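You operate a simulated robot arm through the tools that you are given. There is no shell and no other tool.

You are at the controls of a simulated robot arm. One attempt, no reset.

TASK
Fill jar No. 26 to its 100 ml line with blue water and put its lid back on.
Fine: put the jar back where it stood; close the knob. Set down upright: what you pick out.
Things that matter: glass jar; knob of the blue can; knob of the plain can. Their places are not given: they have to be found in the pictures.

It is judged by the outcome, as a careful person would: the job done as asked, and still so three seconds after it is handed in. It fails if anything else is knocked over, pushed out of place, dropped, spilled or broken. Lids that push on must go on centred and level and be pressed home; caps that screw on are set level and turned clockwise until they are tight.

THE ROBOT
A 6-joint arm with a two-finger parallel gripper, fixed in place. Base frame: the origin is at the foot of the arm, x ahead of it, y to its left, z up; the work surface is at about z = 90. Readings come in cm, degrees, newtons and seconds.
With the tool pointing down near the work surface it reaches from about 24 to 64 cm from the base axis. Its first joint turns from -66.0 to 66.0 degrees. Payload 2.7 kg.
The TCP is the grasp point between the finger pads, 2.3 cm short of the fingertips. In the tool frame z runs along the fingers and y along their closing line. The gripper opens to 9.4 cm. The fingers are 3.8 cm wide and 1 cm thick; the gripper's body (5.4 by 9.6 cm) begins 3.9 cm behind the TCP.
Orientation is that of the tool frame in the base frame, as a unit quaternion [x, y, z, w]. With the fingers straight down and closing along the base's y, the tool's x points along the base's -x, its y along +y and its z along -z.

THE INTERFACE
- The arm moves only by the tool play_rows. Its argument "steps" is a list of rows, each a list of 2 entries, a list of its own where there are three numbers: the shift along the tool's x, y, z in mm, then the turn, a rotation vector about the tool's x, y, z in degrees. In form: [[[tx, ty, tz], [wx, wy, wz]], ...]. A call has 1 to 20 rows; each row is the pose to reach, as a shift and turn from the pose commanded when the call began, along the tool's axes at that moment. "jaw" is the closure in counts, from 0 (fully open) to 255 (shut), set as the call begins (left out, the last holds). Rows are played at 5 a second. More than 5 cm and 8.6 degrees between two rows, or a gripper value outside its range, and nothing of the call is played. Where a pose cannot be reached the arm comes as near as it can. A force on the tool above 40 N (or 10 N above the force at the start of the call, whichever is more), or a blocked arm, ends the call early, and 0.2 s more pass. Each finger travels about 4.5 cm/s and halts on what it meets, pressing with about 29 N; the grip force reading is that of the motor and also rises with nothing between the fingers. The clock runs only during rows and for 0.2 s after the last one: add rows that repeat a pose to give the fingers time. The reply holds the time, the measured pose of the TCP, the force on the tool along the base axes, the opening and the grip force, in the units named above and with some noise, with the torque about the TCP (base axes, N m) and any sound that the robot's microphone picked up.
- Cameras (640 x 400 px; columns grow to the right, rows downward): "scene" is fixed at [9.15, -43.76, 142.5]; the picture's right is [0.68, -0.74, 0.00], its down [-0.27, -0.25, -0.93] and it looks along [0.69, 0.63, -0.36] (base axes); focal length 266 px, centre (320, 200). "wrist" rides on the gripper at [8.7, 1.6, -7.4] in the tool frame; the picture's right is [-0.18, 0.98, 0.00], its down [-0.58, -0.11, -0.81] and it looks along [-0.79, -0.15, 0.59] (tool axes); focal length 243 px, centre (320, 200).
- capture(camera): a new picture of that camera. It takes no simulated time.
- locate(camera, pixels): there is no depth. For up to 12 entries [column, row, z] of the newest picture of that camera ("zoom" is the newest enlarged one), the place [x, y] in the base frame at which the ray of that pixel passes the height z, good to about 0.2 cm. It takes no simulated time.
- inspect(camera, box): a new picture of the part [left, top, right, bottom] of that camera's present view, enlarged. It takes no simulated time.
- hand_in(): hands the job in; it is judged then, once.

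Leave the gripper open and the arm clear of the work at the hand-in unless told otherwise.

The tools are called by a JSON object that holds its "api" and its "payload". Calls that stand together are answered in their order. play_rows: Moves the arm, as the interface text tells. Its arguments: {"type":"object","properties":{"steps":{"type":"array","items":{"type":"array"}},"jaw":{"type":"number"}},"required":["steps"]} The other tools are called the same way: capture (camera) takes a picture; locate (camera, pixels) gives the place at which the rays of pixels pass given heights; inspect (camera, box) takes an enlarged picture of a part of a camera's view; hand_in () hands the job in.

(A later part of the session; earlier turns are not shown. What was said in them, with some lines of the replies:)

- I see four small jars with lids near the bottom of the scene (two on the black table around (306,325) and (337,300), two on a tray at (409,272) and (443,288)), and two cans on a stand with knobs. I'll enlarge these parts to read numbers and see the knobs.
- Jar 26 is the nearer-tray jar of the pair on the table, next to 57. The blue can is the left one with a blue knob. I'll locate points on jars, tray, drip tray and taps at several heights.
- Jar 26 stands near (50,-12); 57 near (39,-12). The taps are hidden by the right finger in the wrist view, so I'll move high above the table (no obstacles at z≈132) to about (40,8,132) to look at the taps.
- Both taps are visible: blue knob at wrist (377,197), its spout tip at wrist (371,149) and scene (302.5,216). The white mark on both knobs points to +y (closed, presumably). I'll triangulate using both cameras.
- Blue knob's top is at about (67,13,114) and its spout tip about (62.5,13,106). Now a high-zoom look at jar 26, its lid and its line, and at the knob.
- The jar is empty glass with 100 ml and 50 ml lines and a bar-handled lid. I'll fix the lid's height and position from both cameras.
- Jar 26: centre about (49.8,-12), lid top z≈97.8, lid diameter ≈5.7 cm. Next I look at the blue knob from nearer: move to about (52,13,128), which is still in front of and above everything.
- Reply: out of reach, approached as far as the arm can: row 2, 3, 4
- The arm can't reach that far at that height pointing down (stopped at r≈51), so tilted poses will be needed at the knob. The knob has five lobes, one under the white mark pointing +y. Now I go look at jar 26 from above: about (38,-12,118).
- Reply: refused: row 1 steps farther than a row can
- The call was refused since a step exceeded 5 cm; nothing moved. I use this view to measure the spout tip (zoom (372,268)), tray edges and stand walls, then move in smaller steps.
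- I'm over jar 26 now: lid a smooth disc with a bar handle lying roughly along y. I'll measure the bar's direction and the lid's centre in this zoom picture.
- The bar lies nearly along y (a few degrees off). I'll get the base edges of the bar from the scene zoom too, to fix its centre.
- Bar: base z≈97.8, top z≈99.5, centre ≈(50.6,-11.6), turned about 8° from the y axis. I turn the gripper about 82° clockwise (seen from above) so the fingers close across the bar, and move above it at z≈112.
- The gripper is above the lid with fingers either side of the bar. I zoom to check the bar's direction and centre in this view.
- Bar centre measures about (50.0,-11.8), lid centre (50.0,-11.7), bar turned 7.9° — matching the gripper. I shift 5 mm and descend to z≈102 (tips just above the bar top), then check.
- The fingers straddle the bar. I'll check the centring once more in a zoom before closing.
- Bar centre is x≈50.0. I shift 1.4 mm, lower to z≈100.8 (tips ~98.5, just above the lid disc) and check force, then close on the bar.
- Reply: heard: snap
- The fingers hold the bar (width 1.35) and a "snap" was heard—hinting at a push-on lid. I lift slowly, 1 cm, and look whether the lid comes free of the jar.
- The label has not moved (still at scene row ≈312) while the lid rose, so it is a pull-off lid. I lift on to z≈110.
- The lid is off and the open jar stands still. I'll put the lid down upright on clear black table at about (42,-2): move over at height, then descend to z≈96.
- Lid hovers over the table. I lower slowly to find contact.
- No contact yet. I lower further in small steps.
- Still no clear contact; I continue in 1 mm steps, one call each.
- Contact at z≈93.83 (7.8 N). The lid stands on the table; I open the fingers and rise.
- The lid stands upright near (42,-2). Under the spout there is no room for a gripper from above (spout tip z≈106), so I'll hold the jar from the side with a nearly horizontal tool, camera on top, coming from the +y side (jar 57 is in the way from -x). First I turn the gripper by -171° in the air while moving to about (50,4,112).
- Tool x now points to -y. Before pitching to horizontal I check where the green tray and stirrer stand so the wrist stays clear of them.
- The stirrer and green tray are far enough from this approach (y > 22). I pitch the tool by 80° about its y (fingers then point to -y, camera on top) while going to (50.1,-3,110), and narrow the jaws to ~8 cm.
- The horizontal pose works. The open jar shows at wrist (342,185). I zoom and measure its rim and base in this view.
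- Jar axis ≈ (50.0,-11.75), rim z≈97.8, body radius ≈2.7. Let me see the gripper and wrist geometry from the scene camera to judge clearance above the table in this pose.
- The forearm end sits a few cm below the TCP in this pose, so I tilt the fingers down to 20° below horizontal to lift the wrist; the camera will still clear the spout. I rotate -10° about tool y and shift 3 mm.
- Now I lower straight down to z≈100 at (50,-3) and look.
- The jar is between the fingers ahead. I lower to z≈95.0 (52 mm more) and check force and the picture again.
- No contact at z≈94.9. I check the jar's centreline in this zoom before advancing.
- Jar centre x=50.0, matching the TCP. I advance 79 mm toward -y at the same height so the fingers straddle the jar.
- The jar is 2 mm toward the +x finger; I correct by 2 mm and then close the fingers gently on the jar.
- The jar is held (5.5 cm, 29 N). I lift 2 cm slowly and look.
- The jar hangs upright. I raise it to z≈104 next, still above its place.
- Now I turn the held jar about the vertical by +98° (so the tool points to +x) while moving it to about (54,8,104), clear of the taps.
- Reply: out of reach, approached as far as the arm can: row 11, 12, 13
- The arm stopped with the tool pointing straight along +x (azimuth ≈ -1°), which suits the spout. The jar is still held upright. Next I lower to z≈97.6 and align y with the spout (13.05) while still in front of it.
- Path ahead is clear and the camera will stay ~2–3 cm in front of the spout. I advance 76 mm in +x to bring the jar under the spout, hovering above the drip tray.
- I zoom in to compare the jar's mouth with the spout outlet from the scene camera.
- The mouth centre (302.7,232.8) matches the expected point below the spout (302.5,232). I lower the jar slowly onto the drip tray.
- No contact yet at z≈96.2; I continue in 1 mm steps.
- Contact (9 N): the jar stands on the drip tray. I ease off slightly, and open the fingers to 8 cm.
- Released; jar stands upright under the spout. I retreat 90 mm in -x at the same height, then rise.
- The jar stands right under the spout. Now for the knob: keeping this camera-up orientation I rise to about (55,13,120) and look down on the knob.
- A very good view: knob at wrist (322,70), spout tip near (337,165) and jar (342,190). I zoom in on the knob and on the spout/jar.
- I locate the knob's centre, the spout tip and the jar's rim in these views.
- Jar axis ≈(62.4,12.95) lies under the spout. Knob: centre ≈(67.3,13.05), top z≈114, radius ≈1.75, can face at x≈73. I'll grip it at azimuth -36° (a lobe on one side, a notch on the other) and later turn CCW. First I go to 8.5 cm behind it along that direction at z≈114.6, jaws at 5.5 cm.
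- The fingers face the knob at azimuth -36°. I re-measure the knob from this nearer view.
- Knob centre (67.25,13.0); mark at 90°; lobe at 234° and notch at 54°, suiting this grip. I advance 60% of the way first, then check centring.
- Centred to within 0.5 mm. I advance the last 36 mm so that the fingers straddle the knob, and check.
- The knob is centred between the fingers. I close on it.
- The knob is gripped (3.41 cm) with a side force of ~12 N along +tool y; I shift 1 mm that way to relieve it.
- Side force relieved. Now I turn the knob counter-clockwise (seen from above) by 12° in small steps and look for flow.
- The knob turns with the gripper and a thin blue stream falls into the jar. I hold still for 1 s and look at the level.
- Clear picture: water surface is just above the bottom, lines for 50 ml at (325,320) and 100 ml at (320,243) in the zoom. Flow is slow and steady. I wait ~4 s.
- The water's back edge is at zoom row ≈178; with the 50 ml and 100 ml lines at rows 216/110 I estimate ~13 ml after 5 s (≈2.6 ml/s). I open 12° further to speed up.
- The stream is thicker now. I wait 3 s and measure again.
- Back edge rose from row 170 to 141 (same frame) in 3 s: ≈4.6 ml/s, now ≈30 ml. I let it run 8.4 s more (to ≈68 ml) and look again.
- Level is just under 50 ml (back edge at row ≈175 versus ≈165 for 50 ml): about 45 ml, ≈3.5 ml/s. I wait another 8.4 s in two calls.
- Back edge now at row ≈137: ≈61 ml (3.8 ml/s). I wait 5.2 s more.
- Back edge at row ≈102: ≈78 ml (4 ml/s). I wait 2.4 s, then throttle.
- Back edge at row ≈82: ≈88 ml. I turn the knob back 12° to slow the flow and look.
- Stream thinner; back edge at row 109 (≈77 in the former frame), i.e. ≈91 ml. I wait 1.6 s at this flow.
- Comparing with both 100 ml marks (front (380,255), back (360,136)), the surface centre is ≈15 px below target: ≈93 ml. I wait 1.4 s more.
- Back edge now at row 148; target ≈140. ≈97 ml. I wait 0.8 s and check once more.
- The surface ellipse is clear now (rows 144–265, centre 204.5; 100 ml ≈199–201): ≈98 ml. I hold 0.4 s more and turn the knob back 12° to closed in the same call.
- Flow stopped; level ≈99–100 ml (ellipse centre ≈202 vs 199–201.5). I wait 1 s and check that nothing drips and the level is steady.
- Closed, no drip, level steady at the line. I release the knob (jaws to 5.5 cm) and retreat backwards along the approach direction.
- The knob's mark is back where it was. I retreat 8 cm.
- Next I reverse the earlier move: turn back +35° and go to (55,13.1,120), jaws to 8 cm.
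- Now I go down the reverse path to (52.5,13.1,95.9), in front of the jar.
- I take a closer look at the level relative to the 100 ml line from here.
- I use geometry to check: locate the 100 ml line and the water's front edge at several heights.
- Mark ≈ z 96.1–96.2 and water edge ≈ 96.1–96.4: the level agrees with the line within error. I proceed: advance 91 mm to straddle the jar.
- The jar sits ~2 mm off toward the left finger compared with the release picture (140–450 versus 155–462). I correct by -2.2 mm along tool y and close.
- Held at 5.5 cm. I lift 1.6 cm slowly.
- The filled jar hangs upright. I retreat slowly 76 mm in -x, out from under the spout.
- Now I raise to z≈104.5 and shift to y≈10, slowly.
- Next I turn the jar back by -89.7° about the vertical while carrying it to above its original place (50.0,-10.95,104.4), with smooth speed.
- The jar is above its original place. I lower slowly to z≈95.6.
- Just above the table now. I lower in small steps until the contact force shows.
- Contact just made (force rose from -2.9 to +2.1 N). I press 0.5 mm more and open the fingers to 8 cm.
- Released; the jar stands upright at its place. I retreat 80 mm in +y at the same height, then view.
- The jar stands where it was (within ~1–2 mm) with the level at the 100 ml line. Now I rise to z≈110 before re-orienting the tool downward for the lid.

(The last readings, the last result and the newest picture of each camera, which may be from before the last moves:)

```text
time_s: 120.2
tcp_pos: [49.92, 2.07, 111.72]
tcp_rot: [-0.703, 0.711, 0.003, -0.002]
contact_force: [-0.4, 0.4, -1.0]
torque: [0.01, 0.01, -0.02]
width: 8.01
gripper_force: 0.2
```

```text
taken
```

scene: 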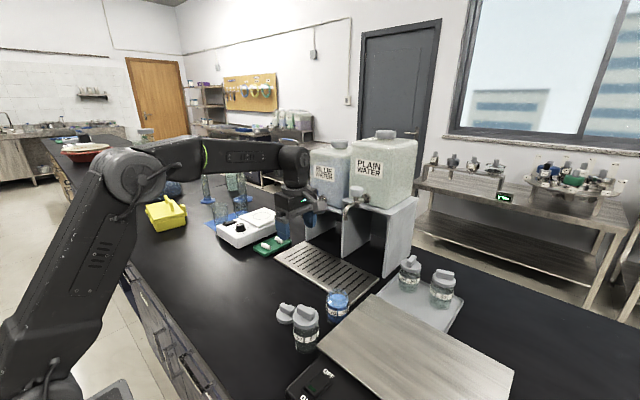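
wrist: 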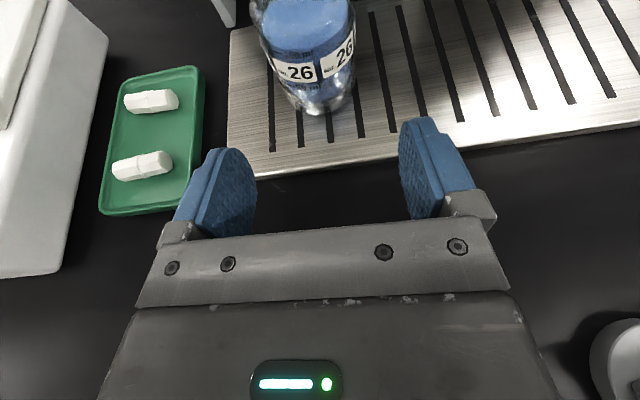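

Tool points down. I turn it +171.3° about its z (back to the lid-grip orientation) while moving above the lid at (42.05,-2.0,110), jaws fully open.

{"api": "play_rows", "payload": {"steps": [[[2.1, 3.9, 0.9], [0, 0, 8.567]], [[4.2, 7.8, 1.7], [0, 0, 17.13]], [[6.2, 11.7, 2.6], [0, 0, 25.7]], [[8.3, 15.6, 3.4], [0, 0, 34.27]], [[10.4, 19.6, 4.3], [0, 0, 42.83]], [[12.5, 23.5, 5.1], [0, 0, 51.4]], [[14.6, 27.4, 6], [0, 0, 59.97]], [[16.6, 31.3, 6.8], [0, 0, 68.53]], [[18.7, 35.2, 7.7], [0, 0, 77.1]], [[20.8, 39.1, 8.5], [0, 0, 85.67]], [[22.9, 43, 9.4], [0, 0, 94.23]], [[25, 46.9, 10.2], [0, 0, 102.8]], [[27, 50.8, 11.1], [0, 0, 111.37]], [[29.1, 54.7, 11.9], [0, 0, 119.93]], [[31.2, 58.7, 12.8], [0, 0, 128.5]], [[33.3, 62.6, 13.6], [0, 0, 137.07]], [[35.4, 66.5, 14.5], [0, 0, 145.63]], [[37.4, 70.4, 15.3], [0, 0, 154.2]], [[39.5, 74.3, 16.2], [0, 0, 162.77]], [[41.6, 78.2, 17], [0, 0, 171.33]]], "jaw": 0}}

{"api": "capture", "payload": {"camera": "wrist"}}

{"api": "inspect", "payload": {"camera": "wrist", "box": [260, 0, 380, 75]}}

```text
time_s: 124.4
tcp_pos: [42.07, -2.07, 110.08]
tcp_rot: [0.657, 0.754, -0.003, -0.002]
contact_force: [-0.1, -0.9, -0.4]
torque: [-0.01, -0.02, -0.01]
width: 9.43
gripper_force: 0.1
```

```text
taken
```

wrist: 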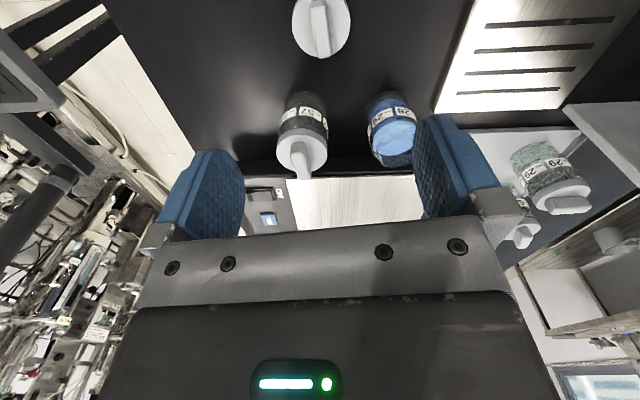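

```text
5.33 times, centred on (320, 38) of wrist
```

zoom: 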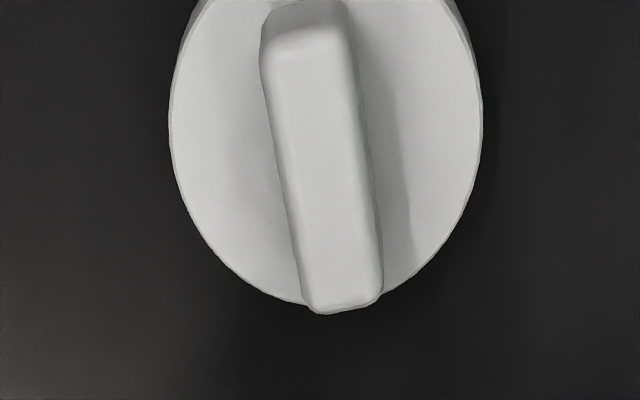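

The lid lies below, aligned as before. I correct a 0.4° tilt and descend to z≈94.1 with the fingers either side of the bar.

{"api": "play_rows", "payload": {"steps": [[[0, 0, 35], [-0.25, -0.1, 0]], [[0, 0, 70], [-0.48, -0.18, 0]], [[0, 0, 105], [-0.48, -0.18, 0]], [[0, 0, 135], [-0.48, -0.18, 0]], [[0, 0, 152], [-0.48, -0.18, 0]], [[0, 0, 159], [-0.48, -0.18, 0]], [[0, 0, 159], [-0.48, -0.18, 0]]]}}

{"api": "inspect", "payload": {"camera": "wrist", "box": [200, 60, 440, 230]}}

{"api": "inspect", "payload": {"camera": "scene", "box": [262, 270, 342, 340]}}

```text
time_s: 126.0
tcp_pos: [41.97, -1.98, 94.02]
tcp_rot: [0.655, 0.756, 0.001, 0.002]
contact_force: [-0.5, -0.3, 0.1]
torque: [0.03, 0.02, 0.01]
width: 9.41
gripper_force: 0.1
```

```text
2.35 times, centred on (320, 145) of wrist
```

zoom: 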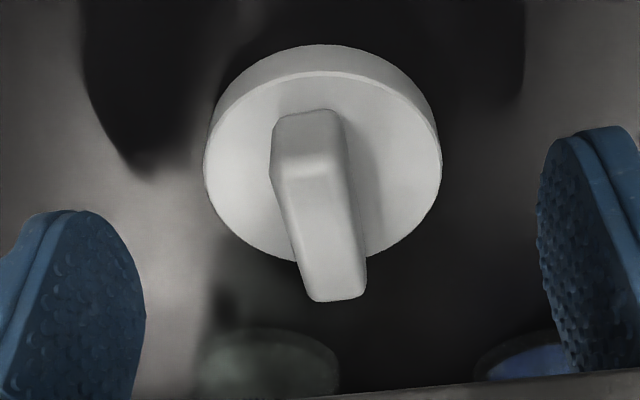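

```text
5.71 times, centred on (302, 305) of scene
```

zoom: 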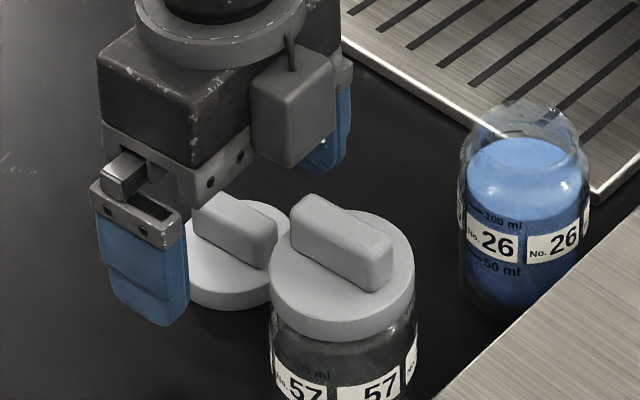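

Aligned. I lower 1.5 mm to the earlier grip height and close on the bar.

{"api": "play_rows", "payload": {"steps": [[[0, 0, 1.5], [0, 0, 0]], [[0, 0, 1.5], [0, 0, 0]]]}}

{"api": "play_rows", "payload": {"steps": [[[0, 0, 0], [0, 0, 0]], [[0, 0, 0], [0, 0, 0]], [[0, 0, 0], [0, 0, 0]], [[0, 0, 0], [0, 0, 0]], [[0, 0, 0], [0, 0, 0]], [[0, 0, 0], [0, 0, 0]], [[0, 0, 0], [0, 0, 0]]], "jaw": 255}}

{"api": "inspect", "payload": {"camera": "wrist", "box": [200, 60, 440, 230]}}

```text
time_s: 126.6
tcp_pos: [42.03, -2.03, 94.08]
tcp_rot: [0.656, 0.755, 0.0, 0.001]
contact_force: [-0.5, -0.2, 0.1]
torque: [-0.02, -0.01, -0.01]
width: 9.4
gripper_force: 0.2
```

```text
time_s: 128.2
tcp_pos: [41.99, -1.92, 93.9]
tcp_rot: [0.656, 0.755, 0.001, 0.002]
contact_force: [0.9, -0.6, 0.4]
torque: [-0.04, 0.02, 0.04]
width: 1.36
gripper_force: 29.3
```

```text
2.35 times, centred on (320, 145) of wrist
```

zoom: 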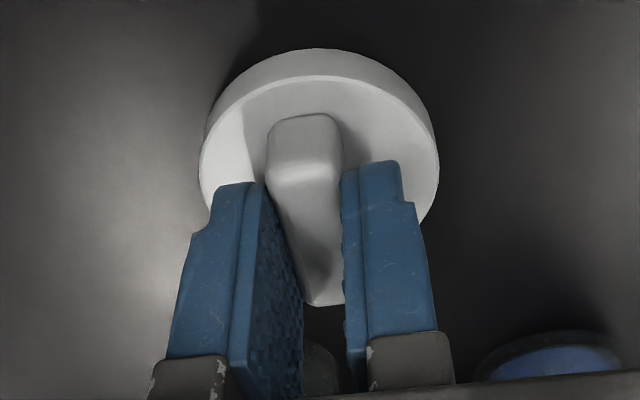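

The lid is gripped exactly as before (1.36 cm). I lift it to z≈109.6 and carry it over the jar, to the same pose at which I earlier photographed the open jar, for comparison.

{"api": "play_rows", "payload": {"steps": [[[0, 0, -10], [0, 0, 0]], [[0, 0, -45], [0, 0, 0]], [[0, 0, -90], [0, 0, 0]], [[0, 0, -130], [0, 0, 0]], [[0, 0, -157], [0, 0, 0]], [[-36, 21.7, -157], [0, 0, 0]], [[-72, 43.5, -157], [0, 0, 0]], [[-108, 65.4, -157], [0, 0, 0]], [[-108, 65.4, -157], [0, 0, 0]]]}}

{"api": "capture", "payload": {"camera": "wrist"}}

{"api": "inspect", "payload": {"camera": "wrist", "box": [240, 0, 400, 180]}}

{"api": "inspect", "payload": {"camera": "scene", "box": [302, 226, 382, 326]}}

```text
time_s: 130.2
tcp_pos: [49.92, -11.97, 109.83]
tcp_rot: [0.656, 0.755, 0.0, 0.001]
contact_force: [0.6, 0.6, 0.0]
torque: [-0.01, 0.01, -0.02]
width: 1.34
gripper_force: 29.8
```

```text
taken
```

wrist: 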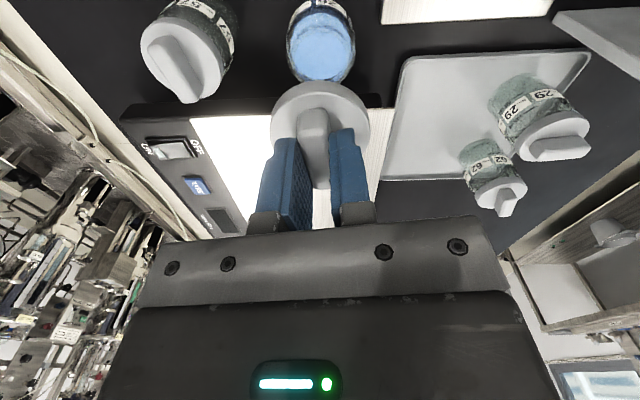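

```text
2.22 times, centred on (320, 90) of wrist
```

zoom: 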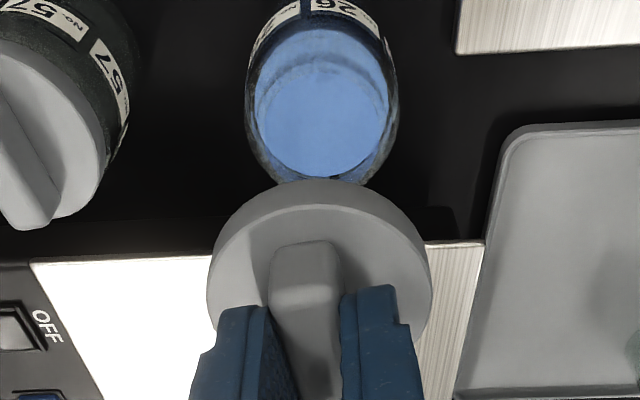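

```text
4.00 times, centred on (342, 276) of scene
```

zoom: 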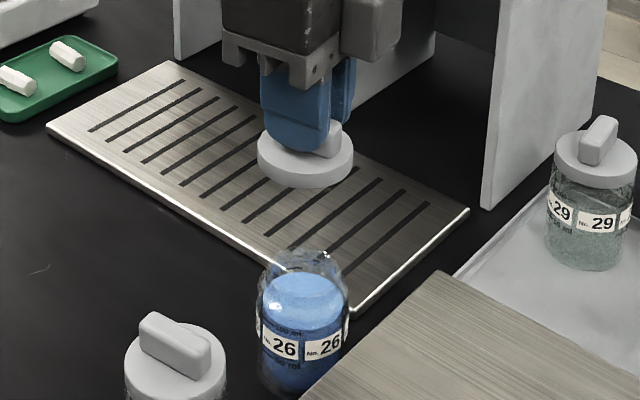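

{"api": "locate", "payload": {"camera": "zoom", "pixels": [[260, 110, 97], [349, 110, 97]]}}

{"api": "inspect", "payload": {"camera": "wrist", "box": [280, 0, 360, 90]}}

```text
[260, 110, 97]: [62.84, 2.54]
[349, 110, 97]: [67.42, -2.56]
```

```text
4.44 times, centred on (320, 45) of wrist
```

zoom: 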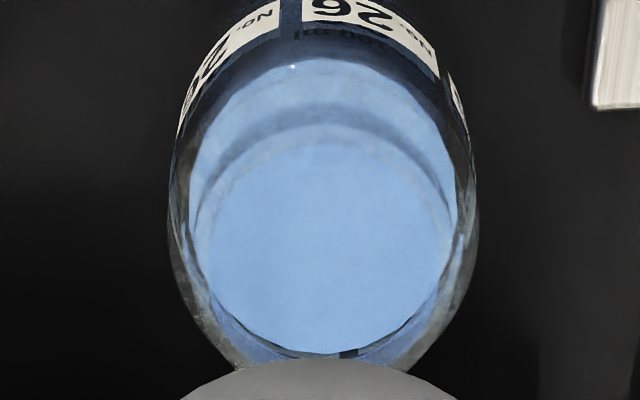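

{"api": "locate", "payload": {"camera": "zoom", "pixels": [[168, 205, 95], [478, 210, 95], [200, 230, 97.5], [455, 235, 97.5], [328, 240, 97.8], [325, 110, 97.8], [330, 365, 97.8]]}}

```text
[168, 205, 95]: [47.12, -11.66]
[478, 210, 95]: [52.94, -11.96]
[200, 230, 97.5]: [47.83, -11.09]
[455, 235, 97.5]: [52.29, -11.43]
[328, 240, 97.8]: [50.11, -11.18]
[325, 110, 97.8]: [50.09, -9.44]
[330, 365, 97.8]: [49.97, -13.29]
```

Jar axis now measures x≈50.04. I lower the lid to z≈102.6 (lid bottom ≈0.9 cm above the rim) and check alignment in both views.

{"api": "play_rows", "payload": {"steps": [[[0, 0, 25], [0, 0, 0]], [[0, 0, 50], [0, 0, 0]], [[0, 0, 65], [0, 0, 0]], [[0, 0, 70], [0, 0, 0]], [[0, 0, 70], [0, 0, 0]]]}}

{"api": "play_rows", "payload": {"steps": [[[0, 0, 0], [0, 0, 0]]]}}

{"api": "inspect", "payload": {"camera": "scene", "box": [318, 274, 358, 314]}}

{"api": "inspect", "payload": {"camera": "wrist", "box": [260, 10, 380, 110]}}

```text
time_s: 131.4
tcp_pos: [49.96, -11.64, 102.64]
tcp_rot: [0.656, 0.755, 0.0, 0.002]
contact_force: [0.4, 0.1, 0.1]
torque: [0.03, -0.02, 0.0]
width: 1.34
gripper_force: 29.4
```

```text
time_s: 131.8
tcp_pos: [49.96, -11.82, 102.81]
tcp_rot: [0.656, 0.755, 0.001, 0.001]
contact_force: [-0.4, -0.4, -0.3]
torque: [-0.02, 0.01, -0.02]
width: 1.34
gripper_force: 29.0
```

```text
10.00 times, centred on (338, 294) of scene
```

zoom: 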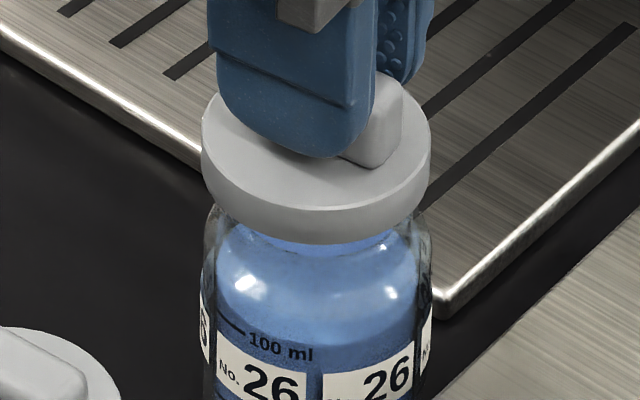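

```text
4.00 times, centred on (320, 60) of wrist
```

zoom: 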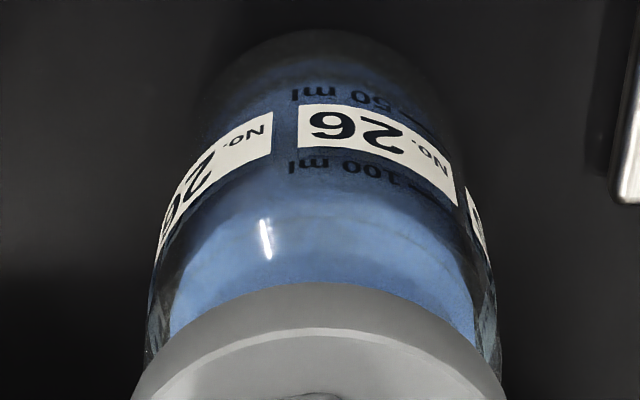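

The lid needs to go about +0.05,-0.06 cm to match the jar's present axis. I apply that small shift and lower to z≈101.5.

{"api": "play_rows", "payload": {"steps": [[[-0.8, 0.5, 4], [0, 0, 0]], [[-0.8, 0.5, 8], [0, 0, 0]], [[-0.8, 0.5, 11], [0, 0, 0]], [[-0.8, 0.5, 11], [0, 0, 0]]]}}

{"api": "inspect", "payload": {"camera": "scene", "box": [318, 274, 358, 314]}}

```text
time_s: 132.8
tcp_pos: [50.17, -11.87, 101.69]
tcp_rot: [0.656, 0.755, 0.0, 0.001]
contact_force: [0.3, 0.5, -0.8]
torque: [-0.01, 0.03, 0.03]
width: 1.34
gripper_force: 29.4
```

```text
10.00 times, centred on (338, 294) of scene
```

zoom: 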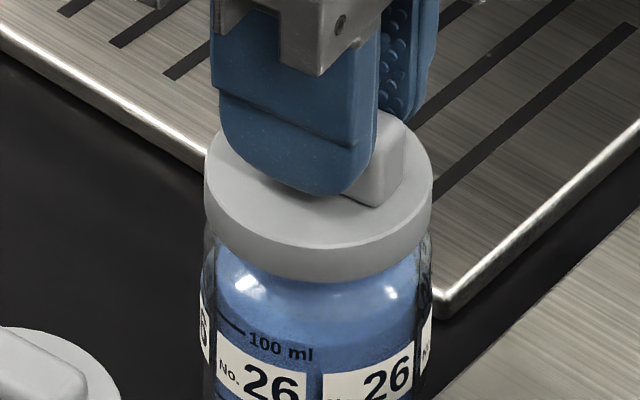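

The lid (205–433) now covers the jar (203–434) evenly. I lower in 2 mm steps watching the force.

{"api": "play_rows", "payload": {"steps": [[[0, 0, 1], [0, 0, 0]], [[0, 0, 2], [0, 0, 0]], [[0, 0, 2], [0, 0, 0]]]}}

{"api": "play_rows", "payload": {"steps": [[[0, 0, 1], [0, 0, 0]], [[0, 0, 2], [0, 0, 0]], [[0, 0, 2], [0, 0, 0]]]}}

{"api": "play_rows", "payload": {"steps": [[[0, 0, 1], [0, 0, 0]], [[0, 0, 1], [0, 0, 0]]]}}

```text
time_s: 133.6
tcp_pos: [50.09, -11.83, 101.39]
tcp_rot: [0.656, 0.755, 0.0, 0.002]
contact_force: [-0.3, 0.1, 0.0]
torque: [0.03, 0.0, 0.04]
width: 1.35
gripper_force: 29.3
```

```text
time_s: 134.4
tcp_pos: [50.1, -11.9, 101.2]
tcp_rot: [0.656, 0.755, 0.002, 0.002]
contact_force: [1.2, 0.5, 0.2]
torque: [0.0, -0.01, -0.01]
width: 1.34
gripper_force: 28.6
```

```text
time_s: 135.0
tcp_pos: [49.99, -11.86, 101.1]
tcp_rot: [0.657, 0.754, 0.001, 0.002]
contact_force: [-0.3, -0.4, 0.2]
torque: [-0.03, -0.01, -0.01]
width: 1.34
gripper_force: 28.8
```

{"api": "play_rows", "payload": {"steps": [[[0, 0, 1], [0, 0, 0]], [[0, 0, 1], [0, 0, 0]]]}}

{"api": "play_rows", "payload": {"steps": [[[0, 0, 1], [0, 0, 0]], [[0, 0, 1], [0, 0, 0]]]}}

{"api": "inspect", "payload": {"camera": "scene", "box": [318, 274, 358, 314]}}

```text
time_s: 135.6
tcp_pos: [50.05, -11.86, 101.12]
tcp_rot: [0.656, 0.755, 0.001, 0.002]
contact_force: [-1.6, -1.7, 8.9]
torque: [0.03, 0.06, 0.01]
width: 1.32
gripper_force: 29.2
heard: snap
```

```text
time_s: 136.2
tcp_pos: [50.13, -11.97, 101.19]
tcp_rot: [0.656, 0.755, 0.002, 0.004]
contact_force: [-2.4, -1.9, 21.2]
torque: [0.05, 0.11, 0.06]
width: 1.35
gripper_force: 28.9
```

```text
10.00 times, centred on (338, 294) of scene
```

zoom: 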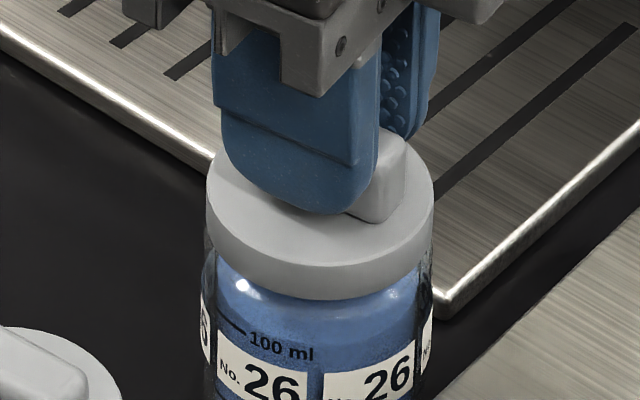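

A "snap" was heard at contact and the force rose to 21 N; the lid-to-line distance (4.6 px) equals the original (4.5 px). I press 0.7 mm more to be sure it is home.

{"api": "play_rows", "payload": {"steps": [[[0, 0, 0.4], [0, 0, 0]], [[0, 0, 0.8], [0, 0, 0]], [[0, 0, 0.8], [0, 0, 0]]]}}

{"api": "inspect", "payload": {"camera": "scene", "box": [318, 274, 358, 314]}}

```text
time_s: 137.0
tcp_pos: [50.03, -11.92, 101.08]
tcp_rot: [0.657, 0.754, 0.001, 0.004]
contact_force: [-4.1, -2.8, 29.0]
torque: [-0.06, 0.15, -0.01]
width: 1.37
gripper_force: 29.1
```

```text
10.00 times, centred on (338, 294) of scene
```

zoom: 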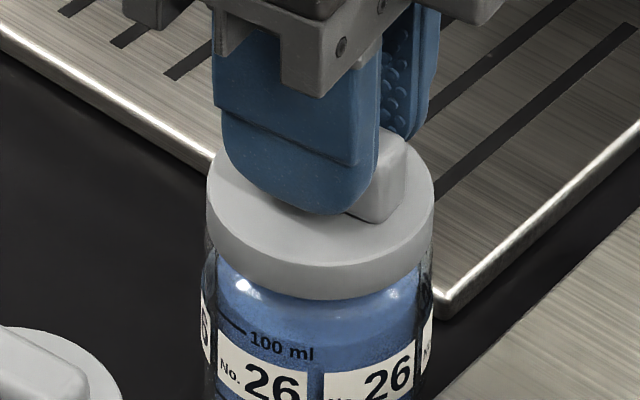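

29 N and no further travel: the lid is home. I relax by 1.8 mm and open the fingers.

{"api": "play_rows", "payload": {"steps": [[[0, 0, -1], [0, 0, 0]], [[0, 0, -1.8], [0, 0, 0]], [[0, 0, -1.8], [0, 0, 0]]]}}

{"api": "play_rows", "payload": {"steps": [[[0, 0, 0], [0, 0, 0]], [[0, 0, 0], [0, 0, 0]], [[0, 0, 0], [0, 0, 0]], [[0, 0, 0], [0, 0, 0]], [[0, 0, 0], [0, 0, 0]], [[0, 0, 0], [0, 0, 0]]], "jaw": 0}}

{"api": "inspect", "payload": {"camera": "scene", "box": [318, 274, 358, 324]}}

```text
time_s: 137.8
tcp_pos: [50.08, -11.91, 101.18]
tcp_rot: [0.656, 0.755, 0.001, 0.002]
contact_force: [2.9, -4.1, 17.8]
torque: [-0.17, -0.08, 0.03]
width: 1.33
gripper_force: 28.6
```

```text
time_s: 139.2
tcp_pos: [50.01, -11.88, 101.05]
tcp_rot: [0.656, 0.755, 0.001, 0.001]
contact_force: [0.6, 0.2, 0.6]
torque: [0.0, 0.02, 0.0]
width: 9.38
gripper_force: 0.1
```

```text
8.00 times, centred on (338, 299) of scene
```

zoom: 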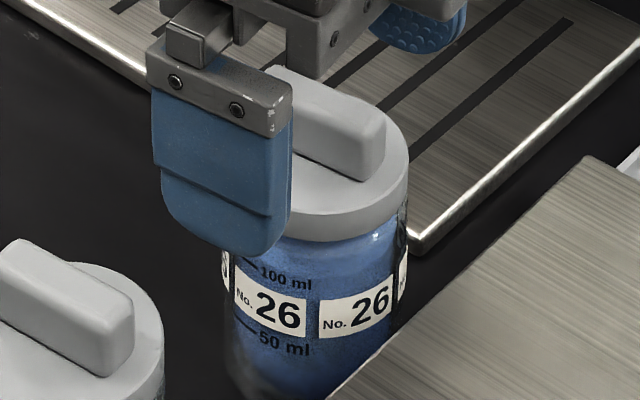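

The lid is released and level on the jar. I rise 12 cm straight up and inspect.

{"api": "play_rows", "payload": {"steps": [[[0, 0, -10], [0, 0, 0]], [[0, 0, -40], [0, 0, 0]], [[0, 0, -80], [0, 0, 0]], [[0, 0, -115], [0, 0, 0]], [[0, 0, -115], [0, 0, 0]]]}}

{"api": "inspect", "payload": {"camera": "scene", "box": [312, 276, 362, 328]}}

{"api": "inspect", "payload": {"camera": "wrist", "box": [260, 0, 380, 100]}}

{"api": "inspect", "payload": {"camera": "scene", "box": [322, 280, 352, 310]}}

```text
time_s: 140.4
tcp_pos: [50.04, -11.85, 112.71]
tcp_rot: [0.656, 0.755, 0.001, 0.001]
contact_force: [0.0, 0.0, 0.0]
torque: [0.01, -0.03, -0.02]
width: 9.41
gripper_force: 0.0
```

```text
7.69 times, centred on (337, 302) of scene
```

zoom: 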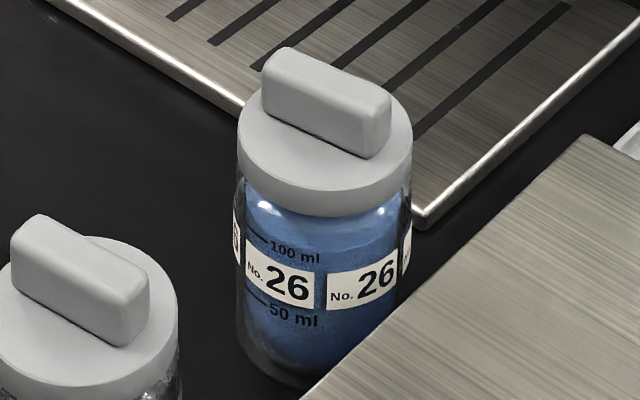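

```text
4.00 times, centred on (320, 50) of wrist
```

zoom: 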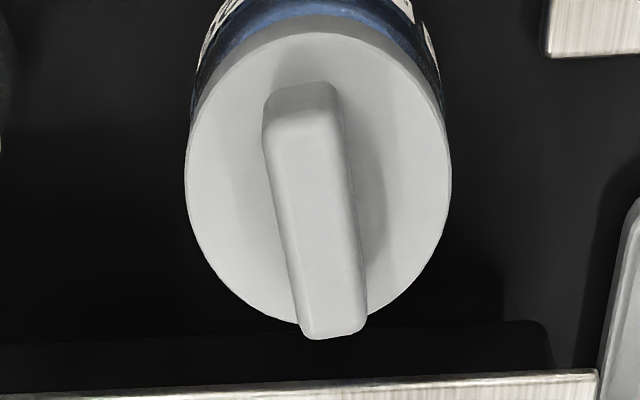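

```text
13.33 times, centred on (337, 295) of scene
```

zoom: 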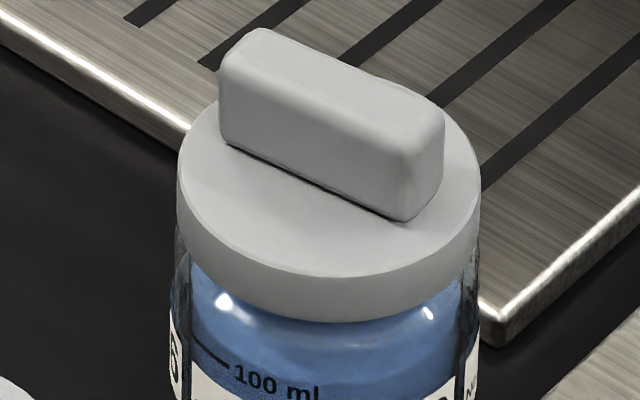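

The lid sits exactly as originally (same offsets in the picture, level), jar within ~1 mm of its first place. Now I move the arm clear, back to around its starting area, with the gripper open.

{"api": "play_rows", "payload": {"steps": [[[4, -28, -22], [0, 0, 0]], [[9, -62, -49], [0, 0, 0]], [[13.5, -96, -76], [0, 0, 0]], [[18, -130, -103], [0, 0, 0]], [[23, -164, -130], [0, 0, 0]], [[27.5, -198, -157], [0, 0, 0]], [[32, -228, -180], [0, 0, 0]], [[32, -228, -180], [0, 0, 0]]]}}

{"api": "capture", "payload": {"camera": "scene"}}

{"api": "inspect", "payload": {"camera": "scene", "box": [250, 180, 410, 280]}}

{"api": "inspect", "payload": {"camera": "scene", "box": [280, 240, 480, 365]}}

```text
time_s: 142.2
tcp_pos: [26.91, -11.62, 130.58]
tcp_rot: [0.656, 0.755, 0.001, 0.002]
contact_force: [-0.4, -1.3, -0.7]
torque: [-0.01, -0.01, 0.01]
width: 9.38
gripper_force: 0.2
```

```text
taken
```

scene: 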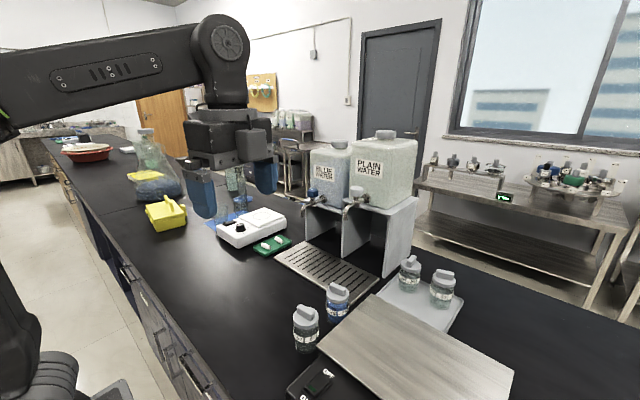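

```text
4.00 times, centred on (330, 230) of scene
```

zoom: 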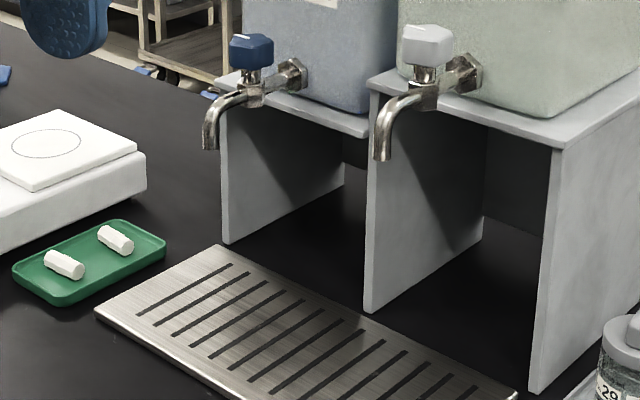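

```text
3.20 times, centred on (380, 302) of scene
```

zoom: 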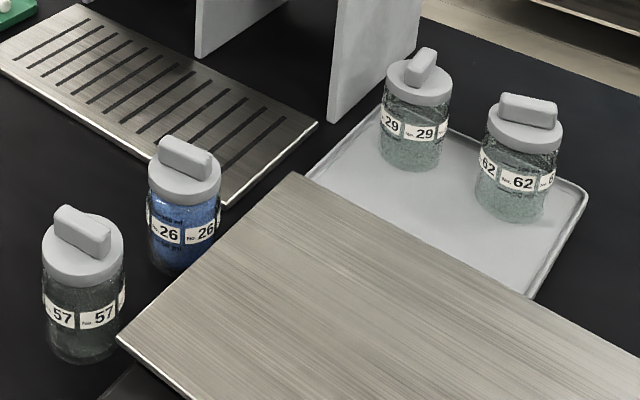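

Everything else stands untouched, both knobs closed, the tray dry. One last close look at the level and the knob marks before handing in.

{"api": "inspect", "payload": {"camera": "scene", "box": [324, 292, 350, 316]}}

{"api": "inspect", "payload": {"camera": "scene", "box": [298, 180, 378, 225]}}

```text
16.00 times, centred on (337, 304) of scene
```

zoom: 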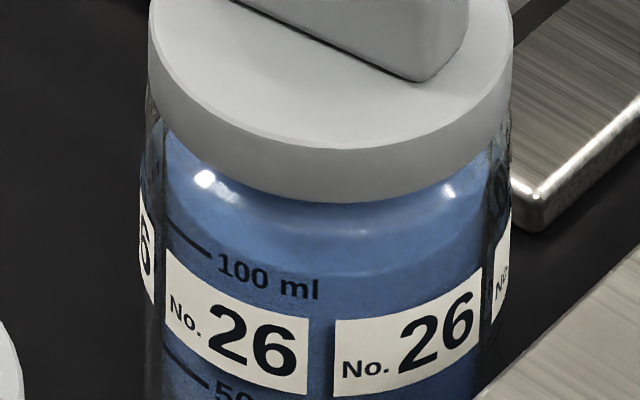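

```text
8.00 times, centred on (338, 202) of scene
```

zoom: 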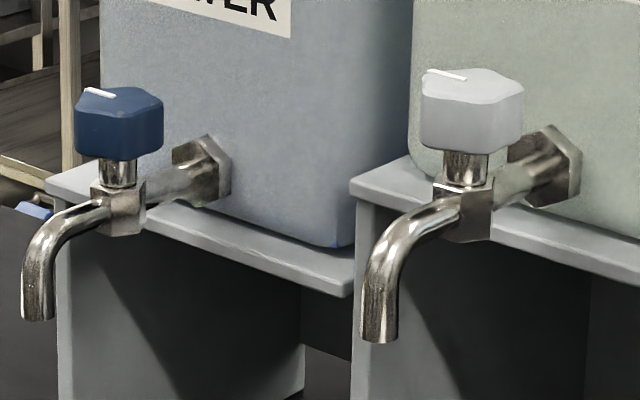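

The water's edge meets the 100 ml line, the lid is level and home, both knob marks point as at the start, gripper open and arm clear. I hand in.

{"api": "hand_in", "payload": {}}

```text
The job is handed in.
```

Jar No. 26 holds blue water to about its 100 ml line and has its lid back on. I've handed the job in; no verdict came back.

- **Fill:** I read the level from the scene and wrist pictures as 98–100 ml. I couldn't measure it any more closely than that.
- **Lid:** It is a push-on lid. I heard a snap as it seated, then pressed to 29 N with no further travel. It sits level and as far down as it did at the start.
- **Jar position:** It is back where it stood, within about 1–2 mm.
- **Knobs:** The blue knob is closed again, with its mark pointing the same way as at the start. The plain can's knob was never touched.
- **Surroundings:** I saw no spills or drips, and nothing else was moved. The gripper is open and the arm is clear.
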